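You operate a simulated robot arm through the tools that you are given. There is no shell and no other tool. Be economical: measure what you need, move in short steps, check, and stop when the job is done.

Carry out the task below with a simulated two-armed robot. There is one attempt and no reset: what you move stays moved.

JOB
Open the upper cabinet drawer, take the gap block from the top of the dark bench and leave it in the inside of the upper cabinet drawer, then shut the drawer. Then take the blue pad on the top of the small grey stand and put it away on the ledge behind the roller lane. Do these in the order given.

Only the result counts: the job must be done as asked and must still hold three seconds after the hand-in. Knocking over, shifting, dropping, spilling or breaking anything else fails it.

ROBOT AND FRAMES
Two 6-joint arms with two-finger grippers on one trunk, on a base that drives. Base frame: it is fixed to the floor where the robot stands at the start and does not move with it; the origin is under the middle of the robot, x ahead of it, y to its left, z up. Lengths are in m, angles in rad, forces in N, time in s.
The left shoulder is at the start at [0.03, 0.178, 0.813], the right one opposite. With the tool pointing down near the work surface each hand reaches from about 0.1 to 0.84 m from the robot's upright axis, wherever it stands, measured 20 degrees to its own side. Places, roughly: blue pad [-5.25, 2, 0.75]; inside of the upper cabinet drawer [0.7, 0.1, 0.6]; ledge behind the roller lane (94x19 cm) [-13.4, 2.86, 0.9]; upper cabinet drawer [0.6, 0.1, 0.7]. Payload 2.54 kg a hand.
The TCP of each hand is the grasp point between the finger pads, 0.03 m short of the fingertips. In the tool frame z runs along the fingers and y along their closing line. Largest opening 0.116 m; the body of the gripper starts 0.095 m behind the TCP.
Orientation is told as [roll, pitch, yaw] about the base's x, y, z axes, in that order, counted from this pose: with the fingers straight down and closing along the base's y, the tool's x points along the base's -x, its y along +y and its z along -z.

CONTROLS
- The arms move only by the tool play_rows. It takes "left_targets", "right_targets" or both (then of equal length, played together; a hand with none holds still); each is a list of rows, each a list of 7 numbers: the shift along the tool's x, y, z in m, then the turn, a rotation vector about the tool's x, y, z in rad, then the gripper command, from -1 (shut) to 1 (fully open), values between in proportion. In form: [[x, y, z, ax, ay, az, fingers], ...]. A call has 1 to 20 rows; each row is the pose to reach, as a shift and turn from the pose commanded when the call began, along the tool's axes at that moment. Each row takes 0.2 s and may step no farther than 0.05 m and 0.15 rad from the row before; otherwise, or with a gripper value out of range, the whole call is refused. Where a pose cannot be reached the arm comes as near as it can. A force on the tool above 40 N (or 10 N above the force at the start of the call, whichever is more), or a blocked arm, ends the call early, and 0.2 s more pass. Each finger travels about 0.153 m/s and halts on what it meets, pressing with about 39 N; the grip force reading is that of the motor and also rises with nothing between the fingers. The clock runs only during rows and for 0.2 s after the last one: add rows that repeat a pose to give the fingers time. The reply holds the time, the measured pose of the TCP, the force on the tool along the base axes, the opening and the grip force, in the units named above and with some noise, with the torque about the TCP (base axes, N m) and any sound that the robot's microphone picked up, and new pictures: "show" is both (left out), scene, wrist or none (wrist: the cameras of the hands that moved).
- Cameras (640 x 400 px; columns grow to the right, rows downward): "scene" is now at [0.0362, 0.0124, 1.5221]; the picture's right is [0.18, -0.98, 0.00], its down [-0.86, -0.16, -0.49] and it looks along [0.48, 0.09, -0.87] (base axes); focal length 295 px, centre (320, 200). "left" rides on the left gripper at [0.069, 0.015, -0.122] in its tool frame; the picture's right is [-0.21, 0.98, 0.00], its down [-0.83, -0.18, -0.53] and it looks along [-0.52, -0.11, 0.85] (tool axes); focal length 251 px, centre (320, 200). "right" rides on the right gripper at [0.069, -0.015, -0.122] in its tool frame; the picture's right is [0.21, 0.98, 0.00], its down [-0.83, 0.18, -0.53] and it looks along [-0.52, 0.11, 0.85] (tool axes); focal length 251 px, centre (320, 200). There is no depth. A picture from a camera that has moved, and an enlarged one, comes with that camera's place and axes in the base frame and with its lens.
- slide_trunk(by): slides the trunk up (or, below 0, down) by that many m; the arms and the scene camera ride with it, the base frame stays. It gives what a move gives, with no picture.
- base_move(legs): drives the robot by 1 to 6 legs, each [ahead, left, turn to the left] in m, m and rad, along the robot's own axes; the way and the turn of a leg run together, so that a leg with both is an arc; at most 1.5 m and 3.142 rad a leg. The arms and the cameras ride along, it lands a little off, and it stops where it bumps. It gives what a move gives, and a new picture of the scene camera.
- head_to(pan, tilt): turns the head with the scene camera to pan (to the left, within 2.496 rad either way) and tilt (down, from -0.506 to 1.204), counted from straight ahead of the robot. It gives what a move gives, and a new picture of the scene camera.
- zoom(camera, box): a new picture of the part [left, top, right, bottom] of that camera's present view, enlarged. No time passes.
- hand_in(): hands the job in; it is judged then, once.

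Work in short steps. Places have to be worked out from the pictures, the camera data and where the tool is seen: move nearer, look again, correct. Check each grasp and each placing, and mend what went wrong. You have 165 turns and 260 pictures in all, those below and enlarged ones among them. Open the grippers and draw the arms clear of the work before you hand the job in, unless the task says otherwise; then end with one line.

The tools are called after ">>>" by a JSON object that holds its "fn" and its "kwargs". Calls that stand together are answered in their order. play_rows: Moves the arms, as the interface text tells. Its arguments: {"type":"object","properties":{"left_targets":{"type":"array"},"right_targets":{"type":"array"},"show":{"type":"string","enum":["both","scene","wrist","none"]}},"required":[]} The other tools are called the same way: slide_trunk (by) slides the trunk up or down; base_move (legs) drives the base; head_to (pan, tilt) turns the head that bears the scene camera; zoom (camera, box) takes an enlarged picture of a part of a camera's view; hand_in () hands the job in.

At the start:

```text
time: 0.0
left_position: [0.4006, 0.3244, 1.1202]
left_ee_rot: [0.0, -0.001, -0.001]
left_force: [-1.0, -0.4, -0.2]
left_moment: [-0.01, 0.02, 0.01]
left_gripper_width: 0.1161
left_finger_force: 0.0
right_position: [0.4236, -0.0714, 1.1306]
right_ee_rot: [-0.001, 0.0, 0.001]
right_force: [-0.6, 0.1, 0.0]
right_moment: [-0.02, -0.03, -0.01]
right_gripper_width: 0.116
right_finger_force: 0.1
trunk travel left (down, up): [-0.025, 0.515]
robot x, y, heading: [0.0007, -0.001, -0.0]
head pan, tilt: [0.182, 1.059]
```

scene: 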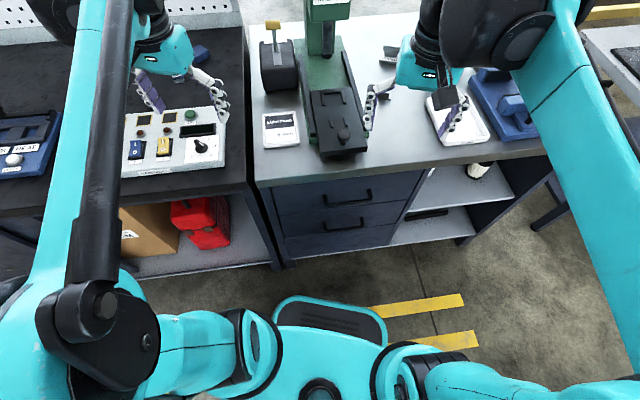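
right: 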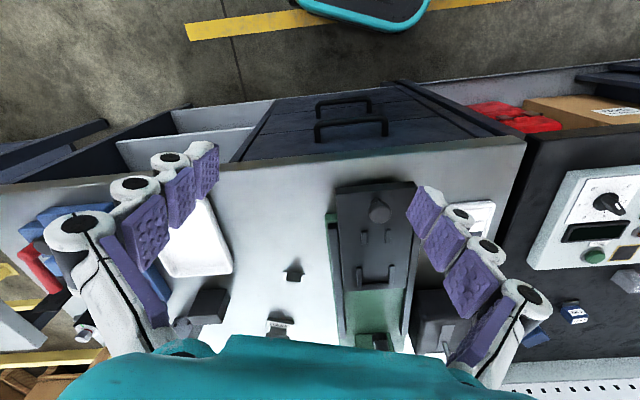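
left: 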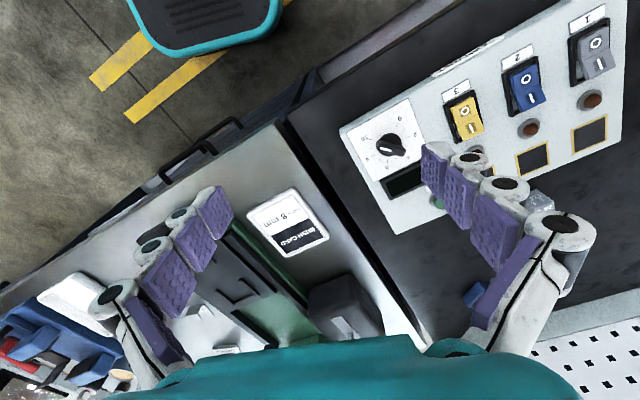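

I'll first look at the drawers and the dark bench to the left with the head camera.

>>> {"fn": "head_to", "kwargs": {"pan": 0.8, "tilt": 0.8}}

>>> {"fn": "zoom", "kwargs": {"camera": "left", "box": [320, 0, 640, 400]}}

```text
time: 1.0
left_position: [0.4002, 0.3259, 1.1192]
left_ee_rot: [0.0, 0.001, 0.0]
left_force: [0.2, -0.4, -0.1]
left_moment: [-0.01, -0.01, 0.03]
left_gripper_width: 0.1161
left_finger_force: 0.1
right_position: [0.4237, -0.0717, 1.1305]
right_ee_rot: [0.0, 0.0, 0.001]
right_force: [0.1, -0.6, -0.7]
right_moment: [-0.02, 0.0, -0.02]
right_gripper_width: 0.1161
right_finger_force: 0.0
trunk travel left (down, up): [-0.025, 0.515]
robot x, y, heading: [0.0001, -0.0007, 0.003]
head pan, tilt: [0.799, 0.799]
camera scene: at [0.0277, 0.0583, 1.5412], right [0.72, -0.7, 0.0], down [-0.5, -0.51, -0.7], along [0.49, 0.5, -0.72], focal length 295 px, centre (320, 200)
```

scene: 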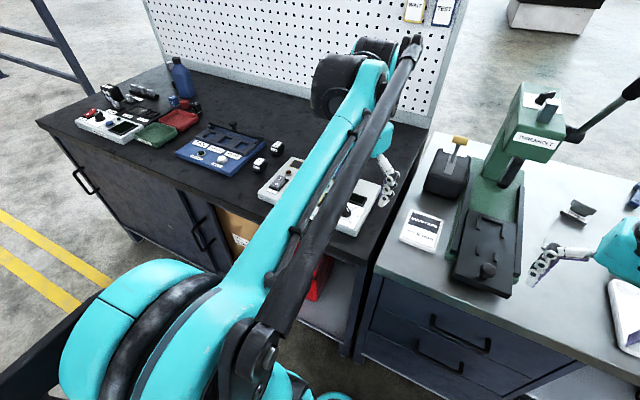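

```text
1.00 times, centred on (480, 200) of left (not enlarged: the box is as wide or as high as the picture)
camera zoom: at [0.3318, 0.3408, 1.242], right [0.21, 0.98, 0.0], down [0.83, -0.18, 0.53], along [0.52, -0.11, -0.85], focal length 251 px, centre (160, 200)
```

zoom: 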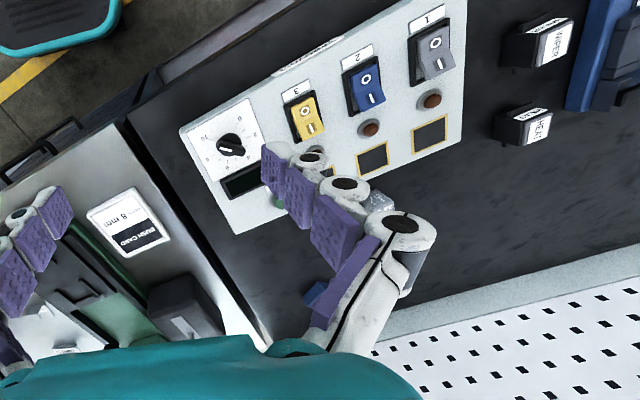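

Two small labelled blocks stand between the blue fixture and the panel, and there is a small blue thing behind the panel. I'll enlarge both.

>>> {"fn": "zoom", "kwargs": {"camera": "scene", "box": [170, 110, 330, 210]}}

>>> {"fn": "zoom", "kwargs": {"camera": "left", "box": [540, 0, 640, 160]}}

>>> {"fn": "zoom", "kwargs": {"camera": "scene", "box": [70, 50, 210, 150]}}

```text
4.00 times, centred on (250, 160) of scene
camera zoom: at [0.0277, 0.0583, 1.5412], right [0.72, -0.7, 0.0], down [-0.5, -0.51, -0.7], along [0.49, 0.5, -0.72], focal length 1179 px, centre (600, 360)
```

zoom: 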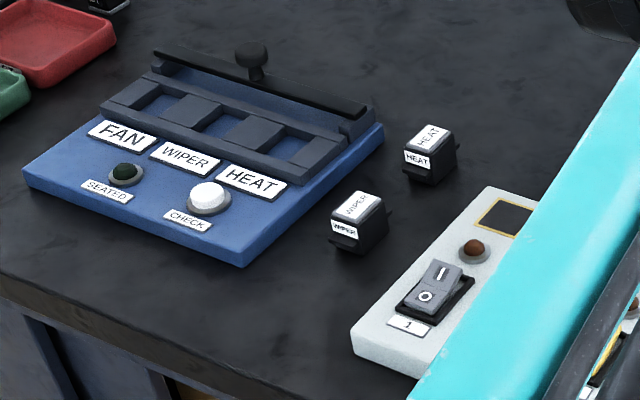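

```text
2.50 times, centred on (590, 80) of left
camera zoom: at [0.3318, 0.3408, 1.242], right [0.21, 0.98, 0.0], down [0.83, -0.18, 0.53], along [0.52, -0.11, -0.85], focal length 629 px, centre (-355, 500)
```

zoom: 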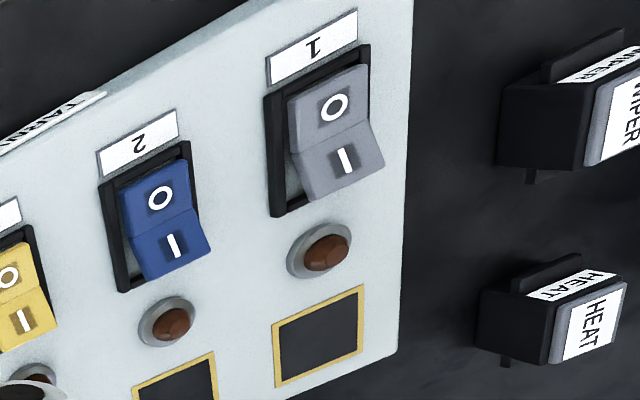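

```text
4.00 times, centred on (140, 100) of scene
camera zoom: at [0.0277, 0.0583, 1.5412], right [0.72, -0.7, 0.0], down [-0.5, -0.51, -0.7], along [0.49, 0.5, -0.72], focal length 1179 px, centre (1040, 600)
```

zoom: 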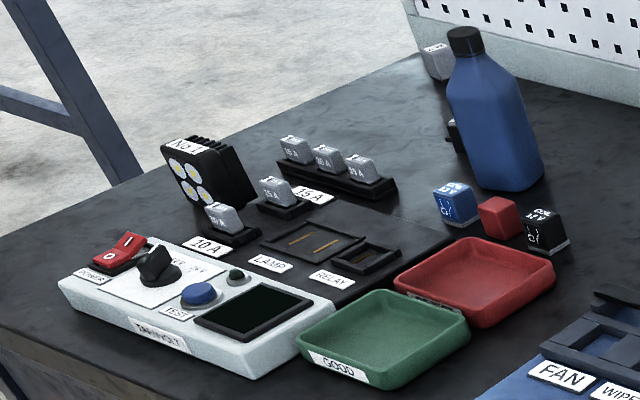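

Candidates so far: small blue thing behind the panel, and grey block behind the bottle. I'll enlarge these.

>>> {"fn": "zoom", "kwargs": {"camera": "left", "box": [430, 170, 590, 320]}}

>>> {"fn": "head_to", "kwargs": {"pan": 0.3, "tilt": 0.75}}

```text
2.67 times, centred on (510, 245) of left
camera zoom: at [0.3318, 0.3408, 1.242], right [0.21, 0.98, 0.0], down [0.83, -0.18, 0.53], along [0.52, -0.11, -0.85], focal length 670 px, centre (-187, 80)
```

zoom: 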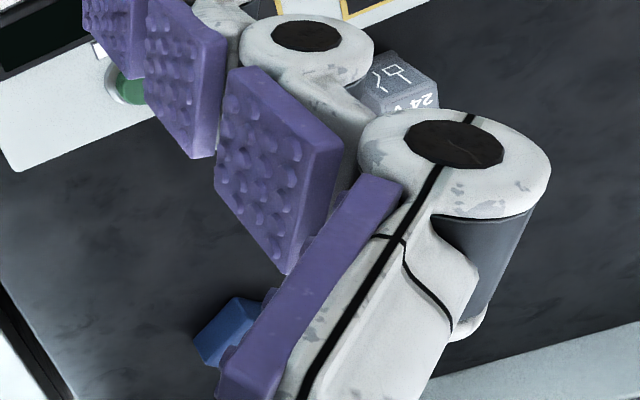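

```text
time: 1.9
left_position: [0.4013, 0.325, 1.1199]
left_ee_rot: [0.001, 0.0, 0.0]
left_force: [-0.3, 0.3, 0.4]
left_moment: [0.01, 0.0, -0.04]
left_gripper_width: 0.116
left_finger_force: 0.1
right_position: [0.4228, -0.0715, 1.1293]
right_ee_rot: [0.0, -0.001, 0.0]
right_force: [0.3, -0.1, -0.4]
right_moment: [0.0, 0.0, 0.0]
right_gripper_width: 0.1159
right_finger_force: 0.0
trunk travel left (down, up): [-0.025, 0.515]
robot x, y, heading: [-0.0008, 0.0016, -0.004]
head pan, tilt: [0.3, 0.75]
camera scene: at [0.0505, 0.0251, 1.5452], right [0.3, -0.96, 0.0], down [-0.65, -0.2, -0.73], along [0.7, 0.22, -0.68], focal length 295 px, centre (320, 200)
```

scene: 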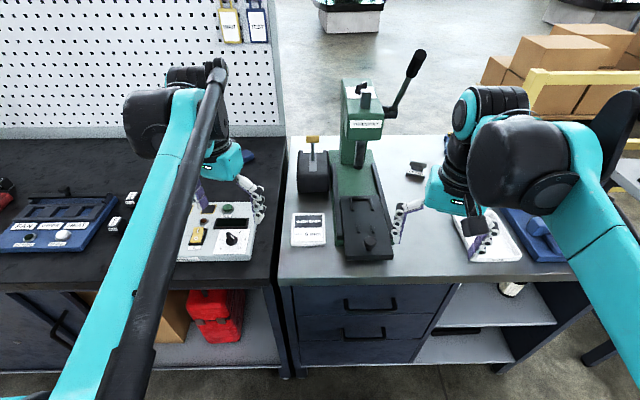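

The left hand hides part of the dark bench. I'll draw it back toward the body and look again.

>>> {"fn": "play_rows", "kwargs": {"left_targets": [[0.05, 0, 0, 0, 0, 0, 1], [0.1, 0, 0, 0, 0, 0, 1], [0.15, 0, 0, 0, 0, 0, 1], [0.15, 0.05, 0, 0, 0, 0, 1], [0.15, 0.1, 0, 0, 0, 0, 1]]}}

```text
time: 3.1
left_position: [0.2498, 0.4278, 1.121]
left_ee_rot: [0.0, -0.001, -0.001]
left_force: [0.1, -0.1, 0.9]
left_moment: [-0.04, 0.0, 0.03]
left_gripper_width: 0.116
left_finger_force: 0.1
right_position: [0.4246, -0.0721, 1.1302]
right_ee_rot: [0.0, -0.001, 0.0]
right_force: [0.6, 0.6, -0.1]
right_moment: [0.0, 0.02, -0.02]
right_gripper_width: 0.1161
right_finger_force: 0.1
trunk travel left (down, up): [-0.025, 0.515]
robot x, y, heading: [-0.0001, -0.0014, -0.001]
head pan, tilt: [0.3, 0.75]
camera scene: at [0.0504, 0.0259, 1.5452], right [0.3, -0.96, 0.0], down [-0.65, -0.2, -0.73], along [0.7, 0.22, -0.68], focal length 295 px, centre (320, 200)
camera left: at [0.1806, 0.4416, 1.243], right [0.22, 0.98, 0.0], down [0.83, -0.18, 0.53], along [0.52, -0.12, -0.85], focal length 251 px, centre (320, 200)
```

scene: 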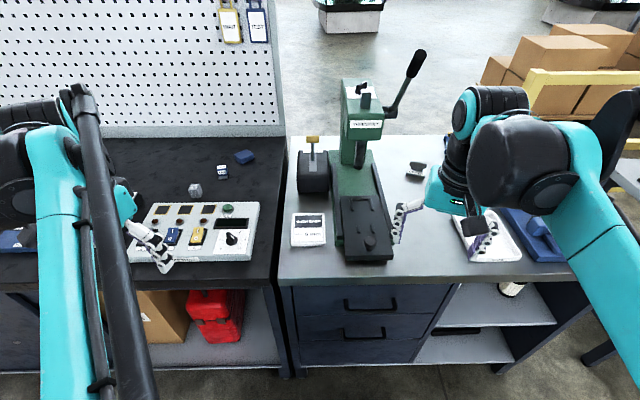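
left: 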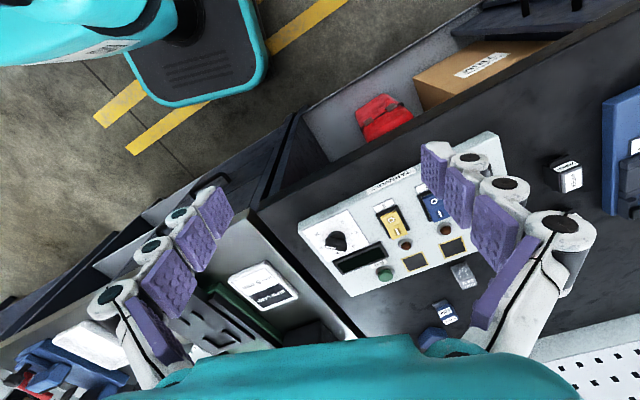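

>>> {"fn": "zoom", "kwargs": {"camera": "scene", "box": [170, 135, 290, 210]}}

>>> {"fn": "zoom", "kwargs": {"camera": "left", "box": [400, 240, 500, 360]}}

```text
5.33 times, centred on (230, 172) of scene
camera zoom: at [0.0504, 0.0259, 1.5452], right [0.3, -0.96, 0.0], down [-0.65, -0.2, -0.73], along [0.7, 0.22, -0.68], focal length 1572 px, centre (800, 347)
```

zoom: 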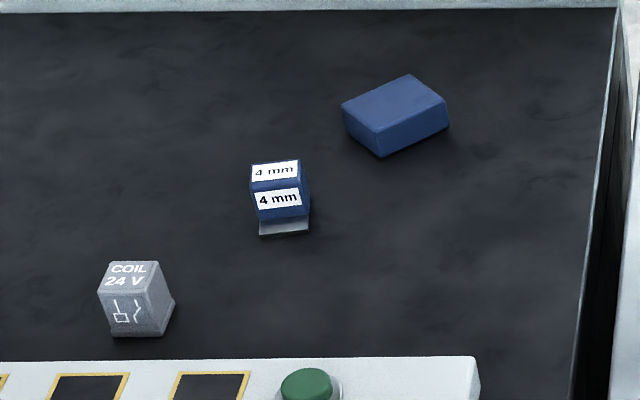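

```text
3.33 times, centred on (450, 300) of left
camera zoom: at [0.1806, 0.4416, 1.243], right [0.22, 0.98, 0.0], down [0.83, -0.18, 0.53], along [0.52, -0.12, -0.85], focal length 838 px, centre (-113, -133)
```

zoom: 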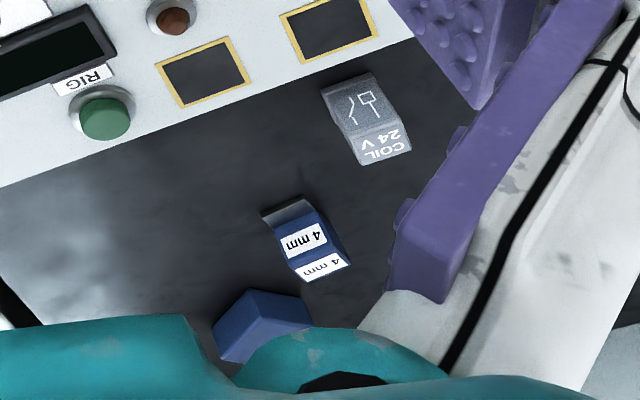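

The blue "4 mm" gap block is at about (0.77, 0.62, 0.88). The upper drawer handle triangulates to about (0.48, 0.01, 0.77). I'll back the base up to make room for pulling.

>>> {"fn": "base_move", "kwargs": {"legs": [[-0.3, 0, 0]]}}

>>> {"fn": "play_rows", "kwargs": {"right_targets": [[0, 0, 0.02, -0.0806, -0.0806, 0.0806, 1], [0, 0, 0.04, -0.1612, -0.1612, 0.1612, 1], [0, 0, 0.06, -0.2418, -0.2418, 0.2418, 1], [0, 0, 0.08, -0.3225, -0.3225, 0.3225, 1], [0, 0, 0.1, -0.4031, -0.4031, 0.4031, 1], [0, 0, 0.12, -0.4837, -0.4837, 0.4837, 1], [0, 0, 0.14, -0.5643, -0.5643, 0.5643, 1], [0, 0, 0.16, -0.6449, -0.6449, 0.6449, 1], [0, 0, 0.18, -0.7255, -0.7255, 0.7255, 1], [0, 0, 0.2, -0.8061, -0.8061, 0.8061, 1], [0, 0, 0.22, -0.8867, -0.8867, 0.8867, 1], [0, 0, 0.24, -0.9674, -0.9674, 0.9674, 1], [0, 0, 0.26, -1.048, -1.048, 1.048, 1], [0, 0, 0.28, -1.1286, -1.1286, 1.1286, 1], [0, 0, 0.3, -1.2092, -1.2092, 1.2092, 1]]}}

```text
time: 5.2
left_position: [-0.0507, 0.4249, 1.1215]
left_ee_rot: [-0.001, 0.0, 0.002]
left_force: [-0.8, -0.1, 0.6]
left_moment: [0.02, -0.04, 0.0]
left_gripper_width: 0.1161
left_finger_force: 0.0
right_position: [0.1226, -0.071, 1.1308]
right_ee_rot: [0.0, 0.001, 0.002]
right_force: [-0.6, -0.9, 0.2]
right_moment: [0.04, -0.08, 0.02]
right_gripper_width: 0.1161
right_finger_force: 0.2
trunk travel left (down, up): [-0.025, 0.515]
robot x, y, heading: [-0.2985, -0.0007, -0.001]
head pan, tilt: [0.3, 0.75]
camera scene: at [-0.2503, 0.025, 1.5453], right [0.3, -0.95, 0.0], down [-0.65, -0.2, -0.73], along [0.7, 0.22, -0.68], focal length 295 px, centre (320, 200)
```

scene: 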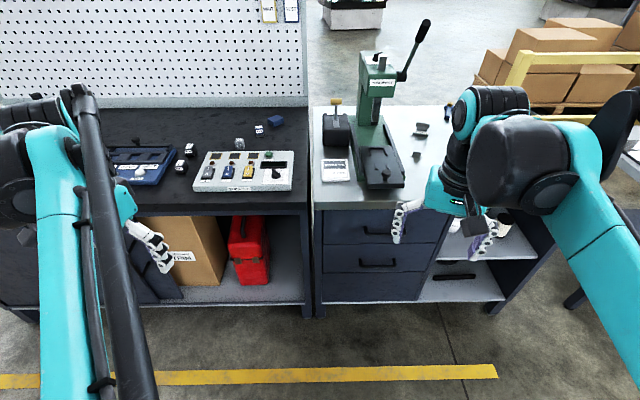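

```text
time: 8.4
left_position: [-0.0496, 0.4256, 1.1215]
left_ee_rot: [0.001, 0.002, 0.002]
left_force: [-0.5, 1.1, 0.0]
left_moment: [0.0, 0.01, 0.03]
left_gripper_width: 0.1163
left_finger_force: 0.0
right_position: [0.1306, -0.0558, 0.9975]
right_ee_rot: [1.508, -0.045, -1.554]
right_force: [0.2, 0.0, -0.1]
right_moment: [-0.01, 0.01, 0.03]
right_gripper_width: 0.1161
right_finger_force: 0.0
right hand out of reach, approached as far as the arm can: row 11, 12, 13, 14, 15
trunk travel left (down, up): [-0.025, 0.515]
robot x, y, heading: [-0.2995, 0.002, 0.001]
head pan, tilt: [0.3, 0.75]
camera scene: at [-0.2491, 0.0254, 1.5452], right [0.3, -0.95, 0.0], down [-0.65, -0.2, -0.73], along [0.7, 0.22, -0.68], focal length 295 px, centre (320, 200)
camera right: at [0.0047, 0.0085, 0.9882], right [0.06, 0.26, 0.96], down [-0.51, -0.82, 0.25], along [0.86, -0.5, 0.09], focal length 251 px, centre (320, 200)
```

scene: 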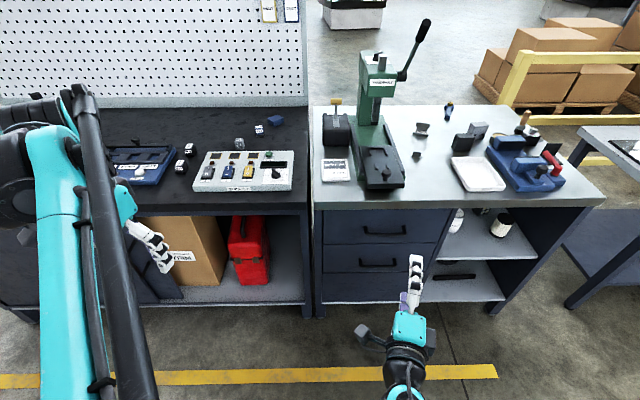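
right: 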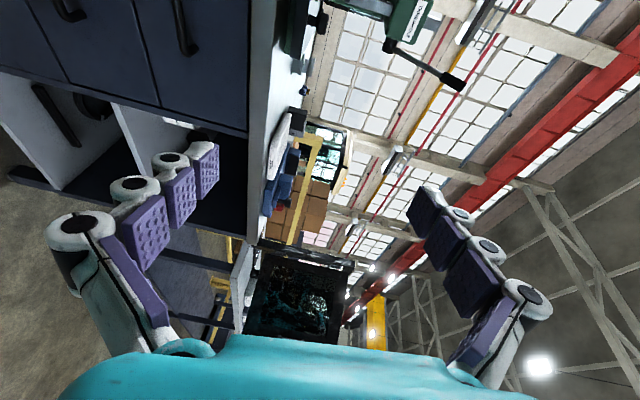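

The hand now points roughly forward with the fingers closing vertically, but it is limited close to the body. The handle refines to about (0.485, 0.015, 0.76). I'll move the hand forward 0.15 m and read the pose.

>>> {"fn": "play_rows", "kwargs": {"right_targets": [[0, 0, 0.05, 0, 0, 0, 1], [0, 0, 0.1, 0, 0, 0, 1], [0, 0, 0.15, 0, 0, 0, 1], [0, 0, 0.15, 0, 0, 0, 1]], "show": "wrist"}}

```text
time: 9.4
left_position: [-0.051, 0.4251, 1.1231]
left_ee_rot: [0.001, 0.0, 0.002]
left_force: [-0.5, 0.7, 0.3]
left_moment: [-0.02, -0.01, 0.0]
left_gripper_width: 0.116
left_finger_force: 0.1
right_position: [0.283, -0.0563, 0.9861]
right_ee_rot: [1.508, -0.047, -1.551]
right_force: [-0.1, 0.1, -0.1]
right_moment: [0.03, 0.01, 0.01]
right_gripper_width: 0.1163
right_finger_force: 0.1
trunk travel left (down, up): [-0.025, 0.515]
robot x, y, heading: [-0.2996, 0.0027, 0.001]
head pan, tilt: [0.3, 0.75]
camera right: at [0.1574, 0.0083, 0.9766], right [0.06, 0.26, 0.96], down [-0.51, -0.83, 0.25], along [0.86, -0.5, 0.08], focal length 251 px, centre (320, 200)
```

right: 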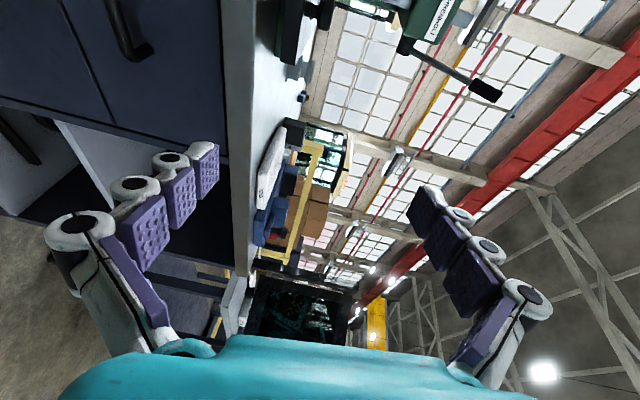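

The hand tracks well. I'll descend to handle height in front of the drawer at (0.40, 0.015, 0.757), levelling the tool on the way.

>>> {"fn": "play_rows", "kwargs": {"right_targets": [[0.013, -0.036, 0.022, -0.01, 0, 0.008, 1], [0.026, -0.072, 0.044, -0.02, 0, 0.016, 1], [0.039, -0.108, 0.066, -0.03, 0, 0.024, 1], [0.052, -0.144, 0.088, -0.04, 0, 0.032, 1], [0.065, -0.18, 0.11, -0.05, 0, 0.04, 0.5], [0.0785, -0.2176, 0.133, -0.063, 0, 0.048, 0.3], [0.0785, -0.2176, 0.133, -0.063, 0, 0.048, 0.3]]}}

>>> {"fn": "zoom", "kwargs": {"camera": "scene", "box": [310, 180, 470, 280]}}

```text
time: 11.0
left_position: [-0.0497, 0.4249, 1.1196]
left_ee_rot: [0.001, -0.001, 0.001]
left_force: [1.1, 0.4, 0.2]
left_moment: [-0.01, 0.02, 0.04]
left_gripper_width: 0.1159
left_finger_force: 0.2
right_position: [0.4405, 0.0279, 0.7725]
right_ee_rot: [1.523, -0.017, -1.543]
right_force: [-1.3, -0.4, 0.4]
right_moment: [0.0, 0.07, 0.05]
right_gripper_width: 0.0781
right_finger_force: 0.4
right hand out of reach, approached as far as the arm can: row 1, 2, 3, 4, 5, 6, 7
trunk travel left (down, up): [-0.025, 0.515]
robot x, y, heading: [-0.3019, 0.0027, 0.002]
head pan, tilt: [0.3, 0.75]
camera scene: at [-0.2494, 0.0249, 1.5453], right [0.3, -0.95, 0.0], down [-0.65, -0.2, -0.73], along [0.7, 0.22, -0.68], focal length 295 px, centre (320, 200)
camera right: at [0.3147, 0.0927, 0.7629], right [0.04, 0.23, 0.97], down [-0.5, -0.84, 0.22], along [0.86, -0.5, 0.08], focal length 251 px, centre (320, 200)
```

scene: 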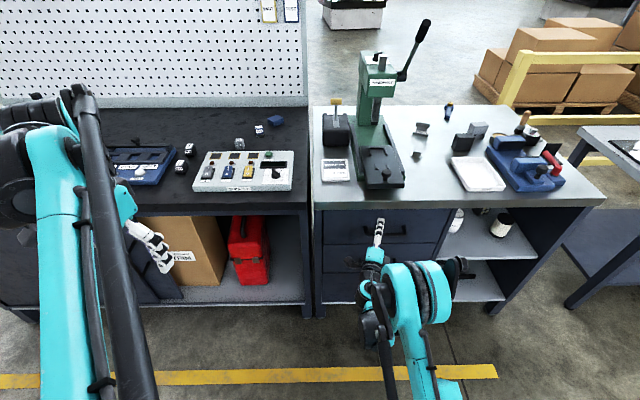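
right: 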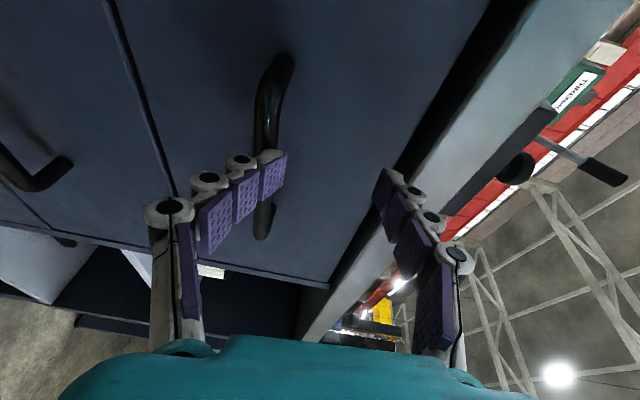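

```text
4.00 times, centred on (390, 230) of scene
camera zoom: at [-0.2494, 0.0249, 1.5453], right [0.3, -0.95, 0.0], down [-0.65, -0.2, -0.73], along [0.7, 0.22, -0.68], focal length 1179 px, centre (40, 80)
```

zoom: 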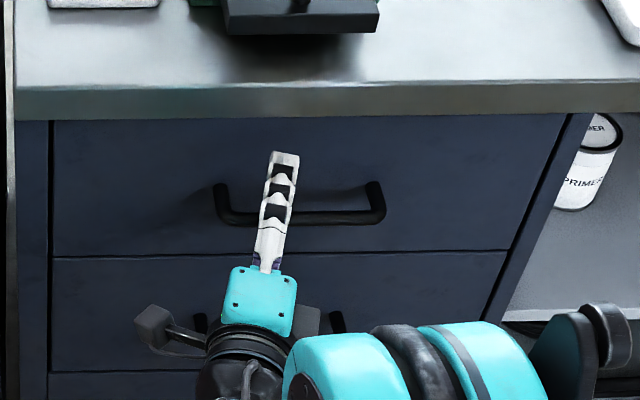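

In the wrist view the bar sits in front of the lower finger, at about z = 0.738 and x = 0.487. I'll lower the hand about 0.034 m, then advance.

>>> {"fn": "play_rows", "kwargs": {"right_targets": [[-0.006, -0.018, 0, 0, 0, 0, 0.3], [-0.012, -0.034, 0, 0, 0, 0, 0.3], [-0.012, -0.034, 0, 0, 0, 0, 0.3]], "show": "wrist"}}

```text
time: 11.8
left_position: [-0.0501, 0.4262, 1.1201]
left_ee_rot: [-0.001, 0.0, 0.004]
left_force: [-0.6, 0.0, -0.2]
left_moment: [0.02, -0.02, -0.03]
left_gripper_width: 0.116
left_finger_force: 0.1
right_position: [0.4521, 0.0213, 0.7422]
right_ee_rot: [1.523, -0.016, -1.546]
right_force: [-0.3, 1.0, 0.1]
right_moment: [0.0, 0.03, 0.02]
right_gripper_width: 0.0784
right_finger_force: 0.0
right hand out of reach, approached as far as the arm can: row 1, 2, 3
trunk travel left (down, up): [-0.025, 0.515]
robot x, y, heading: [-0.3021, -0.0019, 0.004]
head pan, tilt: [0.3, 0.75]
camera right: at [0.3278, 0.0864, 0.7338], right [0.04, 0.23, 0.97], down [-0.5, -0.84, 0.22], along [0.86, -0.5, 0.08], focal length 251 px, centre (320, 200)
```

right: 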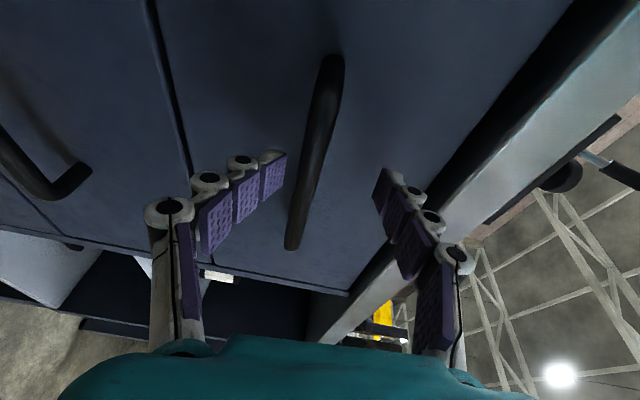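

The bar now lies between the fingers. I'll advance 0.03 m.

>>> {"fn": "play_rows", "kwargs": {"right_targets": [[0, 0, 0.015, 0, 0, 0, 0.3], [0, 0, 0.03, 0, 0, 0, 0.3], [0, 0, 0.03, 0, 0, 0, 0.3]]}}

>>> {"fn": "zoom", "kwargs": {"camera": "scene", "box": [310, 180, 470, 280]}}

```text
time: 12.6
left_position: [-0.0507, 0.4257, 1.1213]
left_ee_rot: [0.0, -0.001, 0.002]
left_force: [0.2, 0.5, 0.3]
left_moment: [-0.01, 0.0, 0.0]
left_gripper_width: 0.1161
left_finger_force: 0.1
right_position: [0.4808, 0.0221, 0.7419]
right_ee_rot: [1.526, -0.016, -1.542]
right_force: [-12.5, -0.8, 3.7]
right_moment: [0.03, -0.59, 0.11]
right_gripper_width: 0.0828
right_finger_force: 4.6
trunk travel left (down, up): [-0.025, 0.515]
robot x, y, heading: [-0.3009, 0.0017, 0.004]
head pan, tilt: [0.3, 0.75]
camera scene: at [-0.251, 0.0248, 1.5453], right [0.3, -0.95, 0.0], down [-0.65, -0.2, -0.73], along [0.7, 0.22, -0.68], focal length 295 px, centre (320, 200)
camera right: at [0.3552, 0.0859, 0.7333], right [0.04, 0.23, 0.97], down [-0.5, -0.84, 0.22], along [0.86, -0.5, 0.08], focal length 251 px, centre (320, 200)
```

scene: 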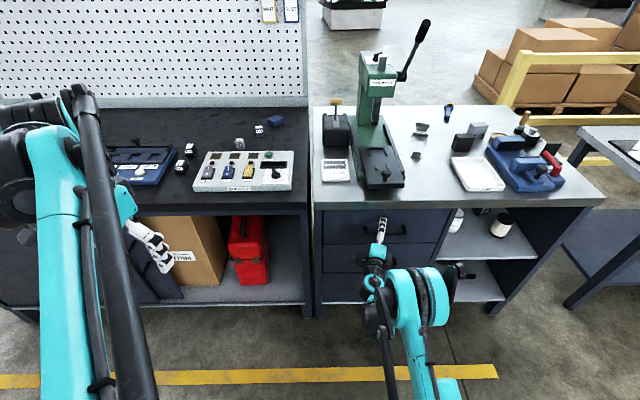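
right: 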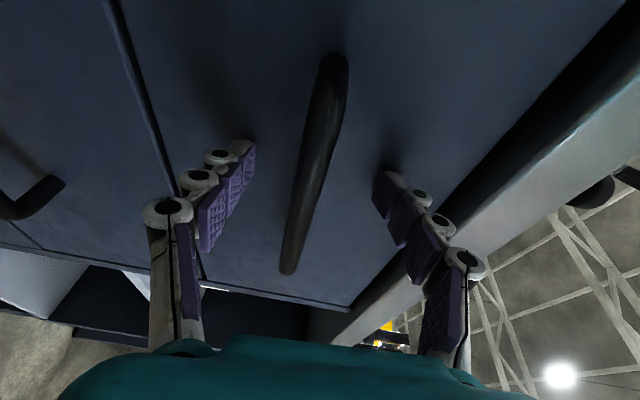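

```text
4.00 times, centred on (390, 230) of scene
camera zoom: at [-0.251, 0.0248, 1.5453], right [0.3, -0.95, 0.0], down [-0.65, -0.2, -0.73], along [0.7, 0.22, -0.68], focal length 1179 px, centre (40, 80)
```

zoom: 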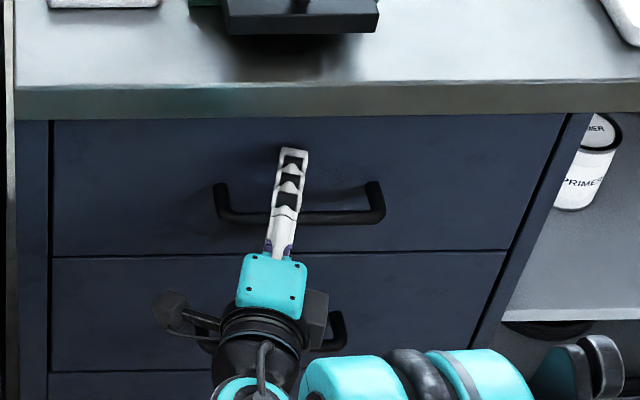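

The fingertips touch the drawer face and the bar is between the pads. I'll back off 6 mm and close.

>>> {"fn": "play_rows", "kwargs": {"right_targets": [[0, 0, -0.006, 0, 0, 0, 0.3], [0, 0, -0.006, 0, 0, 0, -0.5], [0, 0, -0.006, 0, 0, 0, -1], [0, 0, -0.006, 0, 0, 0, -1], [0, 0, -0.006, 0, 0, 0, -1]], "show": "wrist"}}

```text
time: 13.4
left_position: [-0.0474, 0.4247, 1.119]
left_ee_rot: [0.001, 0.001, -0.001]
left_force: [-0.7, -0.3, -0.3]
left_moment: [0.01, -0.06, 0.0]
left_gripper_width: 0.1164
left_finger_force: 0.0
right_position: [0.4759, 0.0195, 0.7344]
right_ee_rot: [1.519, -0.01, -1.547]
right_force: [-20.6, -2.0, -50.7]
right_moment: [-0.02, -0.2, -0.16]
right_gripper_width: 0.0125
right_finger_force: 38.4
trunk travel left (down, up): [-0.025, 0.515]
robot x, y, heading: [-0.3007, -0.0032, -0.001]
head pan, tilt: [0.3, 0.75]
stopped in row 3 (right hand): the force on the tool passed its limit at 51 N (the readings are from after the stop); the commanded pose is now the measured one
camera right: at [0.3502, 0.0851, 0.7272], right [0.05, 0.22, 0.97], down [-0.5, -0.84, 0.22], along [0.86, -0.5, 0.07], focal length 251 px, centre (320, 200)
```

right: 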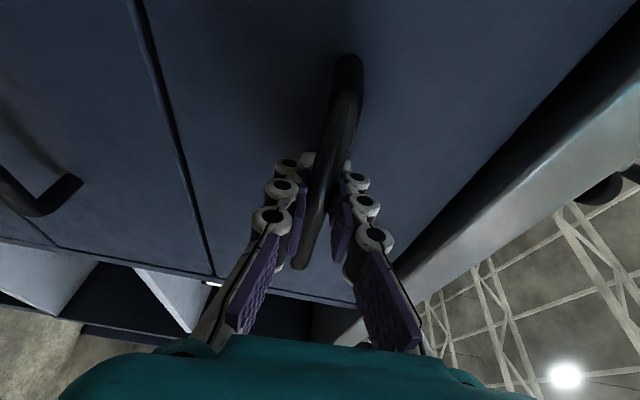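

The bar is gripped (12.5 mm), but there is some vertical load. I'll relax the hand downward 4 mm, then pull by driving the base backward.

>>> {"fn": "play_rows", "kwargs": {"right_targets": [[0, -0.004, 0, 0, 0, 0, -1], [0, -0.004, 0, 0, 0, 0, -1]], "show": "none"}}

>>> {"fn": "base_move", "kwargs": {"legs": [[-0.06, 0, 0]]}}

```text
time: 14.0
left_position: [-0.0476, 0.4258, 1.1204]
left_ee_rot: [0.001, 0.001, 0.0]
left_force: [-0.1, 0.0, -0.4]
left_moment: [-0.03, -0.02, 0.0]
left_gripper_width: 0.1159
left_finger_force: 0.0
right_position: [0.4754, 0.0201, 0.7351]
right_ee_rot: [1.521, -0.011, -1.547]
right_force: [-17.0, -0.9, -30.4]
right_moment: [0.05, -0.15, -0.39]
right_gripper_width: 0.0122
right_finger_force: 37.0
trunk travel left (down, up): [-0.025, 0.515]
robot x, y, heading: [-0.2993, 0.0016, 0.003]
head pan, tilt: [0.3, 0.75]
```

```text
time: 14.9
left_position: [-0.0913, 0.4239, 1.1206]
left_ee_rot: [0.0, 0.001, -0.003]
left_force: [-0.2, -0.3, 0.1]
left_moment: [-0.04, 0.01, 0.01]
left_gripper_width: 0.116
left_finger_force: 0.0
right_position: [0.4322, 0.0103, 0.7353]
right_ee_rot: [1.52, -0.012, -1.568]
right_force: [1.1, -2.4, -8.2]
right_moment: [-0.13, -0.07, 0.33]
right_gripper_width: 0.0125
right_finger_force: 37.1
trunk travel left (down, up): [-0.025, 0.515]
robot x, y, heading: [-0.3433, -0.0006, -0.007]
head pan, tilt: [0.3, 0.75]
stopped in leg 1: the force on the tool passed its limit at 52 N (the readings are from after the stop); the commanded pose is now the measured one
camera scene: at [-0.2919, 0.024, 1.5453], right [0.29, -0.96, 0.0], down [-0.65, -0.2, -0.73], along [0.7, 0.21, -0.68], focal length 295 px, centre (320, 200)
```

scene: 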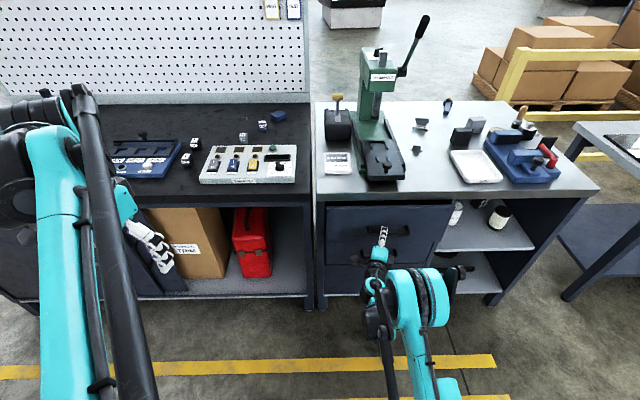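

The drawer opened 4 cm, and the base stopped on a force peak. I'll continue pulling.

>>> {"fn": "base_move", "kwargs": {"legs": [[-0.05, 0, 0], [-0.05, 0, 0], [-0.05, 0, 0], [-0.05, 0, 0]]}}

```text
time: 16.0
left_position: [-0.1408, 0.4216, 1.1217]
left_ee_rot: [0.003, -0.001, -0.004]
left_force: [-0.7, -0.3, 0.8]
left_moment: [-0.02, -0.03, 0.0]
left_gripper_width: 0.1161
left_finger_force: 0.2
right_position: [0.3838, 0.0002, 0.7347]
right_ee_rot: [1.519, -0.011, -1.581]
right_force: [0.8, -2.3, -1.2]
right_moment: [-0.24, -0.05, 0.33]
right_gripper_width: 0.0121
right_finger_force: 37.3
trunk travel left (down, up): [-0.025, 0.515]
robot x, y, heading: [-0.3904, -0.0033, -0.009]
head pan, tilt: [0.3, 0.75]
stopped in leg 1: the force on the tool passed its limit at 51 N (the readings are from after the stop); the commanded pose is now the measured one
camera scene: at [-0.3419, 0.023, 1.5453], right [0.29, -0.96, 0.0], down [-0.65, -0.2, -0.73], along [0.7, 0.21, -0.68], focal length 295 px, centre (320, 200)
```

scene: 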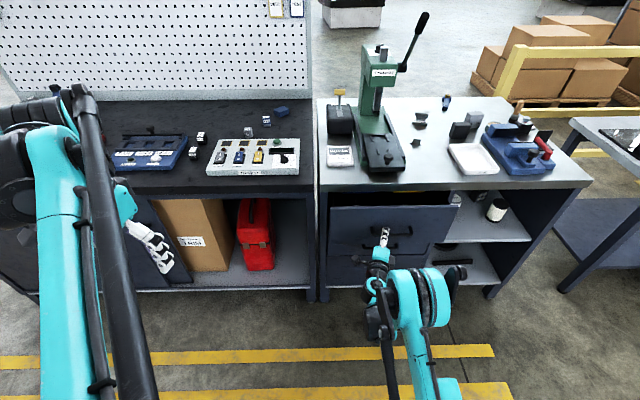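

It's 9 cm open. I'll continue with slight yaw and lateral correction.

>>> {"fn": "base_move", "kwargs": {"legs": [[-0.04, 0.005, 0.006], [-0.04, 0.002, 0.002], [-0.04, 0.002, 0.002]]}}

```text
time: 16.9
left_position: [-0.173, 0.4273, 1.1216]
left_ee_rot: [0.003, 0.001, -0.002]
left_force: [-0.5, 0.8, -0.7]
left_moment: [-0.02, 0.01, 0.0]
left_gripper_width: 0.1159
left_finger_force: 0.0
right_position: [0.3551, -0.0029, 0.7337]
right_ee_rot: [1.518, -0.015, -1.595]
right_force: [0.2, -0.4, 2.7]
right_moment: [-0.21, -0.03, 0.09]
right_gripper_width: 0.0121
right_finger_force: 37.4
trunk travel left (down, up): [-0.025, 0.515]
robot x, y, heading: [-0.4249, 0.0007, -0.002]
head pan, tilt: [0.3, 0.75]
stopped in leg 1: the force on the tool passed its limit at 53 N (the readings are from after the stop); the commanded pose is now the measured one
camera scene: at [-0.3735, 0.0265, 1.5453], right [0.29, -0.96, 0.0], down [-0.65, -0.2, -0.73], along [0.7, 0.21, -0.68], focal length 295 px, centre (320, 200)
```

scene: 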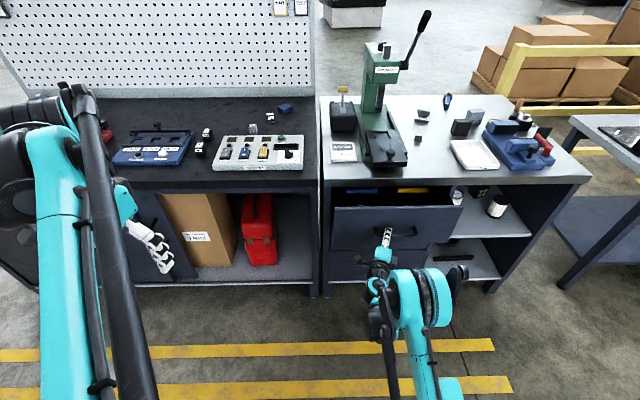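

It's 12 cm open. I'll try pulling with the arm now, slowly.

>>> {"fn": "play_rows", "kwargs": {"right_targets": [[0, 0, -0.015, 0, 0, 0, -1], [0, 0, -0.03, 0, 0, 0, -1], [0, 0, -0.045, 0, 0, 0, -1], [0, 0, -0.06, 0, 0, 0, -1], [0, 0, -0.075, 0, 0, 0, -1], [0, 0, -0.09, 0, 0, 0, -1]], "show": "scene"}}

```text
time: 17.7
left_position: [-0.1689, 0.4254, 1.1195]
left_ee_rot: [0.001, 0.004, -0.005]
left_force: [-0.3, -0.1, 0.1]
left_moment: [-0.04, -0.02, 0.04]
left_gripper_width: 0.1159
left_finger_force: 0.1
right_position: [0.333, -0.0032, 0.7336]
right_ee_rot: [1.512, -0.009, -1.61]
right_force: [-1.0, -2.9, -37.1]
right_moment: [-0.31, -0.47, -1.0]
right_gripper_width: 0.0122
right_finger_force: 37.4
right hand out of reach, approached as far as the arm can: row 2, 3
trunk travel left (down, up): [-0.025, 0.515]
robot x, y, heading: [-0.4235, -0.0014, 0.002]
head pan, tilt: [0.3, 0.75]
stopped in row 3 (right hand): the force on the tool passed its limit at 62 N (the readings are from after the stop); the commanded pose is now the measured one
camera scene: at [-0.3686, 0.026, 1.5446], right [0.29, -0.96, 0.0], down [-0.65, -0.2, -0.73], along [0.7, 0.21, -0.68], focal length 295 px, centre (320, 200)
```

scene: 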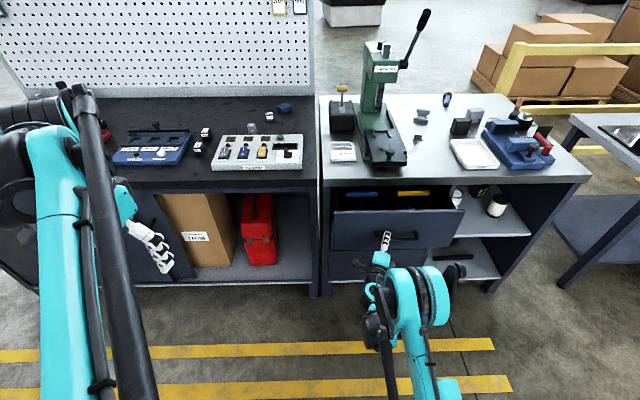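

The arm is at a limit in this posture and is pushing vertically. I'll relax it and keep pulling with the base.

>>> {"fn": "play_rows", "kwargs": {"right_targets": [[0, -0.004, 0.0, 0, 0, 0, -1], [0, -0.004, 0.0, 0, 0, 0, -1]], "show": "none"}}

>>> {"fn": "base_move", "kwargs": {"legs": [[-0.05, 0, 0]]}}

>>> {"fn": "base_move", "kwargs": {"legs": [[-0.05, 0.002, 0.002]]}}

```text
time: 18.3
left_position: [-0.1707, 0.4235, 1.1209]
left_ee_rot: [0.002, 0.0, -0.005]
left_force: [-0.3, -0.3, -0.2]
left_moment: [-0.01, -0.02, 0.01]
left_gripper_width: 0.1163
left_finger_force: 0.1
right_position: [0.333, -0.0022, 0.7349]
right_ee_rot: [1.515, -0.012, -1.609]
right_force: [4.8, -11.9, -9.4]
right_moment: [-0.38, -0.2, -0.1]
right_gripper_width: 0.0117
right_finger_force: 37.7
trunk travel left (down, up): [-0.025, 0.515]
robot x, y, heading: [-0.424, -0.0021, -0.004]
head pan, tilt: [0.3, 0.75]
```

```text
time: 19.2
left_position: [-0.2046, 0.4237, 1.1217]
left_ee_rot: [0.001, 0.001, -0.005]
left_force: [-0.3, 0.4, -0.5]
left_moment: [0.0, -0.04, -0.01]
left_gripper_width: 0.116
left_finger_force: 0.1
right_position: [0.3014, -0.0096, 0.7345]
right_ee_rot: [1.514, -0.014, -1.622]
right_force: [0.9, -1.5, -0.3]
right_moment: [-0.35, -0.06, 0.39]
right_gripper_width: 0.012
right_finger_force: 37.5
trunk travel left (down, up): [-0.025, 0.515]
robot x, y, heading: [-0.4595, 0.0001, -0.009]
head pan, tilt: [0.3, 0.75]
stopped in leg 1: the force on the tool passed its limit at 49 N (the readings are from after the stop); the commanded pose is now the measured one
camera scene: at [-0.4065, 0.0253, 1.5453], right [0.29, -0.96, 0.0], down [-0.65, -0.2, -0.73], along [0.7, 0.21, -0.68], focal length 295 px, centre (320, 200)
```

scene: 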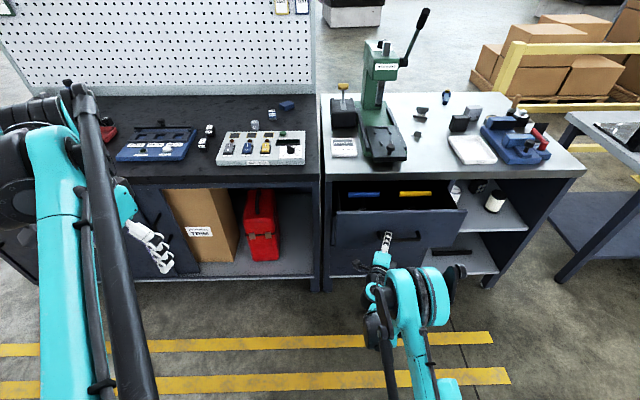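

```text
time: 20.1
left_position: [-0.2461, 0.425, 1.1211]
left_ee_rot: [0.001, -0.001, -0.006]
left_force: [0.3, 0.7, -0.1]
left_moment: [0.0, -0.03, 0.01]
left_gripper_width: 0.116
left_finger_force: 0.1
right_position: [0.2598, -0.015, 0.7342]
right_ee_rot: [1.512, -0.014, -1.637]
right_force: [0.0, -2.6, 5.0]
right_moment: [-0.18, 0.0, 0.44]
right_gripper_width: 0.0122
right_finger_force: 37.2
trunk travel left (down, up): [-0.025, 0.515]
robot x, y, heading: [-0.4991, 0.005, -0.003]
head pan, tilt: [0.3, 0.75]
stopped in leg 1: the force on the tool passed its limit at 49 N (the readings are from after the stop); the commanded pose is now the measured one
camera scene: at [-0.4484, 0.0262, 1.5453], right [0.29, -0.96, 0.0], down [-0.65, -0.2, -0.73], along [0.7, 0.21, -0.68], focal length 295 px, centre (320, 200)
```

scene: 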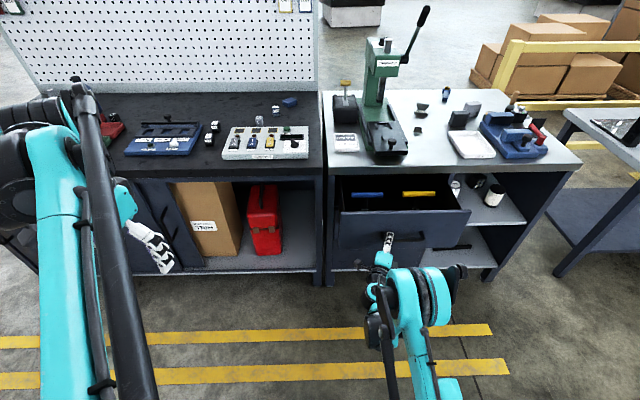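

The drawer is about 21 cm open. I'll enlarge to see the space inside.

>>> {"fn": "zoom", "kwargs": {"camera": "scene", "box": [310, 160, 490, 272]}}

```text
3.56 times, centred on (400, 216) of scene
camera zoom: at [-0.4484, 0.0262, 1.5453], right [0.29, -0.96, 0.0], down [-0.65, -0.2, -0.73], along [0.7, 0.21, -0.68], focal length 1048 px, centre (36, 143)
```

zoom: 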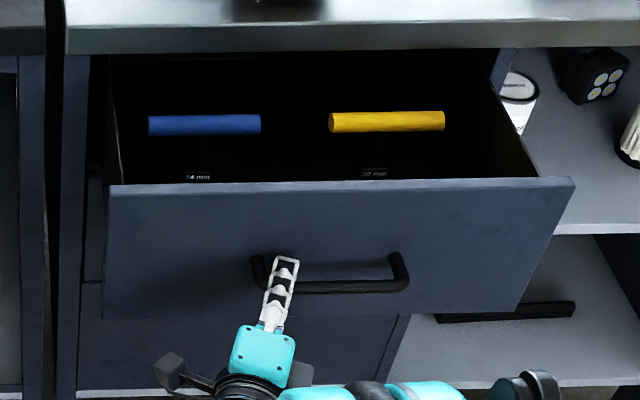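

The bench front is rotated about 0.33 rad relative to the base frame, so the drawer slides along (0.946, 0.324). It is open about 22 cm, which is enough. I'll release the handle and back straight off.

>>> {"fn": "play_rows", "kwargs": {"right_targets": [[0, 0, 0, 0, 0, 0, -0.3], [0, 0, 0, 0, 0, 0, 0.2], [0, 0, 0, 0, 0, 0, 0.3]], "show": "none"}}

>>> {"fn": "base_move", "kwargs": {"legs": [[-0.15, 0, 0]]}}

```text
time: 20.9
left_position: [-0.2451, 0.4239, 1.121]
left_ee_rot: [0.001, 0.001, -0.006]
left_force: [0.1, -0.2, -0.4]
left_moment: [-0.02, -0.05, -0.02]
left_gripper_width: 0.1162
left_finger_force: 0.0
right_position: [0.261, -0.0156, 0.733]
right_ee_rot: [1.515, -0.013, -1.635]
right_force: [-0.1, 0.1, 0.6]
right_moment: [0.0, -0.01, 0.01]
right_gripper_width: 0.0754
right_finger_force: 0.0
trunk travel left (down, up): [-0.025, 0.515]
robot x, y, heading: [-0.5005, -0.0019, -0.004]
head pan, tilt: [0.3, 0.75]
```

```text
time: 22.3
left_position: [-0.3965, 0.4246, 1.1215]
left_ee_rot: [0.002, -0.001, -0.006]
left_force: [-0.4, 0.8, -0.5]
left_moment: [-0.02, -0.08, -0.01]
left_gripper_width: 0.1158
left_finger_force: 0.0
right_position: [0.1103, -0.0137, 0.735]
right_ee_rot: [1.515, -0.013, -1.638]
right_force: [-0.4, -0.1, -0.2]
right_moment: [0.01, 0.04, -0.02]
right_gripper_width: 0.0754
right_finger_force: 0.0
trunk travel left (down, up): [-0.025, 0.515]
robot x, y, heading: [-0.6503, 0.0014, -0.008]
head pan, tilt: [0.3, 0.75]
camera scene: at [-0.5991, 0.0273, 1.5453], right [0.29, -0.96, 0.0], down [-0.65, -0.2, -0.73], along [0.7, 0.21, -0.68], focal length 295 px, centre (320, 200)
```

scene: 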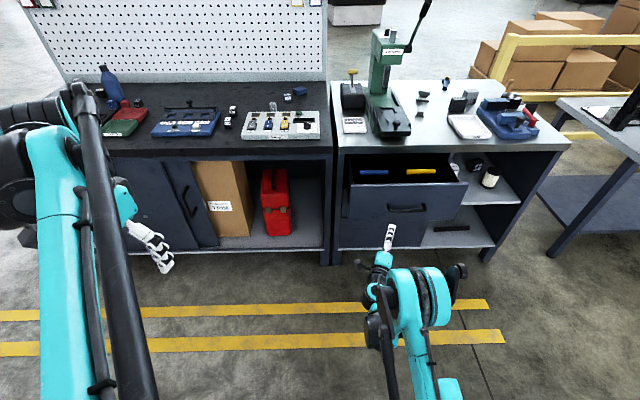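

The hand is clear of the handle. I'll raise and fold the right hand to tool-down beside the body, and turn the base to face the benches squarely.

>>> {"fn": "play_rows", "kwargs": {"right_targets": [[-0.0167, 0.0233, -0.03, 0.0806, 0.0806, -0.0806, 1], [-0.0333, 0.0467, -0.06, 0.1612, 0.1612, -0.1612, 1], [-0.05, 0.07, -0.09, 0.2418, 0.2418, -0.2418, 1], [-0.0667, 0.0933, -0.12, 0.3225, 0.3225, -0.3225, 1], [-0.0833, 0.1167, -0.15, 0.4031, 0.4031, -0.4031, 1], [-0.1, 0.14, -0.18, 0.4837, 0.4837, -0.4837, 1], [-0.1167, 0.1633, -0.21, 0.5643, 0.5643, -0.5643, 1], [-0.1333, 0.1867, -0.24, 0.6449, 0.6449, -0.6449, 1], [-0.15, 0.21, -0.27, 0.7255, 0.7255, -0.7255, 1], [-0.1667, 0.2333, -0.3, 0.8061, 0.8061, -0.8061, 1], [-0.1833, 0.2567, -0.33, 0.8867, 0.8867, -0.8867, 1], [-0.2, 0.28, -0.36, 0.9674, 0.9674, -0.9674, 1], [-0.2167, 0.3033, -0.39, 1.048, 1.048, -1.048, 1], [-0.2333, 0.3267, -0.42, 1.1286, 1.1286, -1.1286, 1], [-0.25, 0.35, -0.45, 1.2092, 1.2092, -1.2092, 1]], "show": "none"}}

>>> {"fn": "base_move", "kwargs": {"legs": [[0, 0, 0.338]]}}

>>> {"fn": "head_to", "kwargs": {"pan": 0, "tilt": 0.8}}

```text
time: 25.5
left_position: [-0.3963, 0.4264, 1.1218]
left_ee_rot: [0.002, 0.002, -0.007]
left_force: [0.1, 0.0, 0.2]
left_moment: [0.03, 0.04, 0.02]
left_gripper_width: 0.116
left_finger_force: 0.1
right_position: [-0.3353, -0.2315, 1.112]
right_ee_rot: [-0.016, 0.058, -0.065]
right_force: [-0.6, 0.9, 0.2]
right_moment: [0.0, 0.0, -0.01]
right_gripper_width: 0.1162
right_finger_force: 0.0
right hand out of reach, approached as far as the arm can: row 1, 2, 3
trunk travel left (down, up): [-0.025, 0.515]
robot x, y, heading: [-0.6525, 0.0029, -0.009]
head pan, tilt: [0.3, 0.75]
```

```text
time: 27.0
left_position: [-0.5484, 0.4844, 1.1211]
left_ee_rot: [0.002, 0.0, 0.324]
left_force: [0.0, 0.6, 0.0]
left_moment: [-0.03, 0.02, -0.01]
left_gripper_width: 0.1161
left_finger_force: 0.1
right_position: [-0.2752, -0.1145, 1.1111]
right_ee_rot: [-0.014, 0.057, 0.268]
right_force: [-0.8, -0.1, 0.5]
right_moment: [0.02, -0.01, 0.02]
right_gripper_width: 0.1162
right_finger_force: 0.1
trunk travel left (down, up): [-0.025, 0.515]
robot x, y, heading: [-0.6511, -0.0006, 0.322]
head pan, tilt: [0.3, 0.75]
camera scene: at [-0.6086, 0.0423, 1.5452], right [0.59, -0.81, 0.0], down [-0.55, -0.4, -0.73], along [0.59, 0.43, -0.68], focal length 295 px, centre (320, 200)
```

scene: 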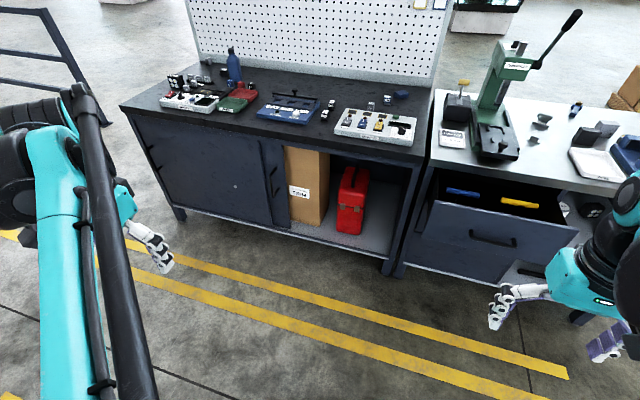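

```text
time: 27.8
left_position: [-0.5486, 0.4843, 1.1211]
left_ee_rot: [0.002, -0.001, 0.327]
left_force: [-0.3, 0.0, -0.5]
left_moment: [-0.02, 0.01, 0.02]
left_gripper_width: 0.1161
left_finger_force: 0.1
right_position: [-0.2755, -0.1156, 1.1108]
right_ee_rot: [-0.015, 0.057, 0.269]
right_force: [-0.2, -0.3, 0.5]
right_moment: [-0.01, -0.03, 0.0]
right_gripper_width: 0.1161
right_finger_force: 0.0
trunk travel left (down, up): [-0.025, 0.515]
robot x, y, heading: [-0.6469, 0.0039, 0.33]
head pan, tilt: [0.0, 0.799]
camera scene: at [-0.5992, 0.0195, 1.5413], right [0.32, -0.95, 0.0], down [-0.68, -0.23, -0.7], along [0.66, 0.22, -0.72], focal length 295 px, centre (320, 200)
```

scene: 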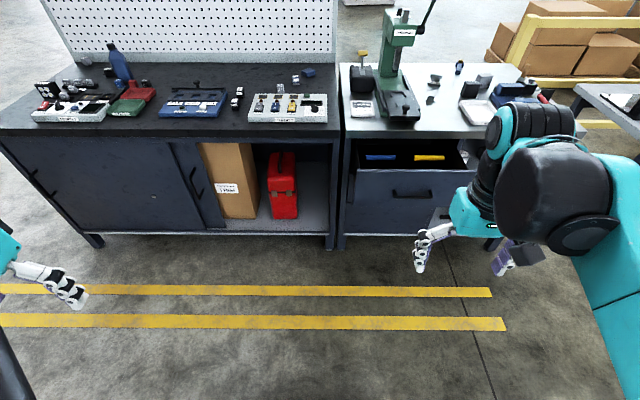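

The robot is square to the benches, and the block is at about (0.79, 0.625). I'll drive forward 0.5 m and 0.12 m left, then check clearance.

>>> {"fn": "base_move", "kwargs": {"legs": [[0, 0.12, 0], [0.5, 0, 0]]}}

```text
time: 31.5
left_position: [-0.1187, 0.7597, 1.1209]
left_ee_rot: [0.001, 0.003, 0.33]
left_force: [1.0, 0.1, 0.3]
left_moment: [-0.01, 0.0, -0.01]
left_gripper_width: 0.1163
left_finger_force: 0.0
right_position: [0.1553, 0.1602, 1.1116]
right_ee_rot: [-0.015, 0.058, 0.269]
right_force: [0.3, 0.2, 0.3]
right_moment: [-0.03, 0.02, 0.0]
right_gripper_width: 0.1158
right_finger_force: 0.0
trunk travel left (down, up): [-0.025, 0.515]
robot x, y, heading: [-0.2171, 0.2787, 0.332]
head pan, tilt: [0.0, 0.799]
camera scene: at [-0.1687, 0.2937, 1.5412], right [0.32, -0.95, 0.0], down [-0.68, -0.23, -0.7], along [0.66, 0.23, -0.72], focal length 295 px, centre (320, 200)
```

scene: 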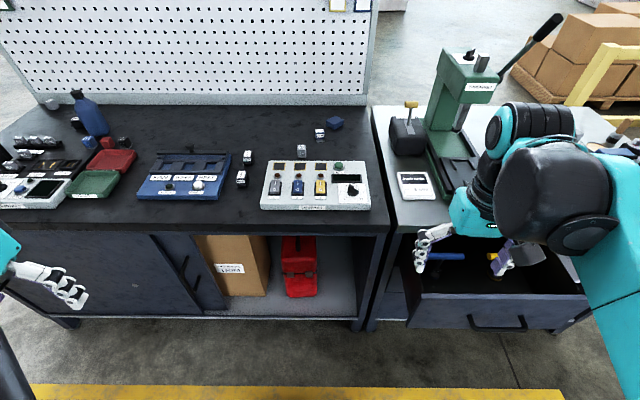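

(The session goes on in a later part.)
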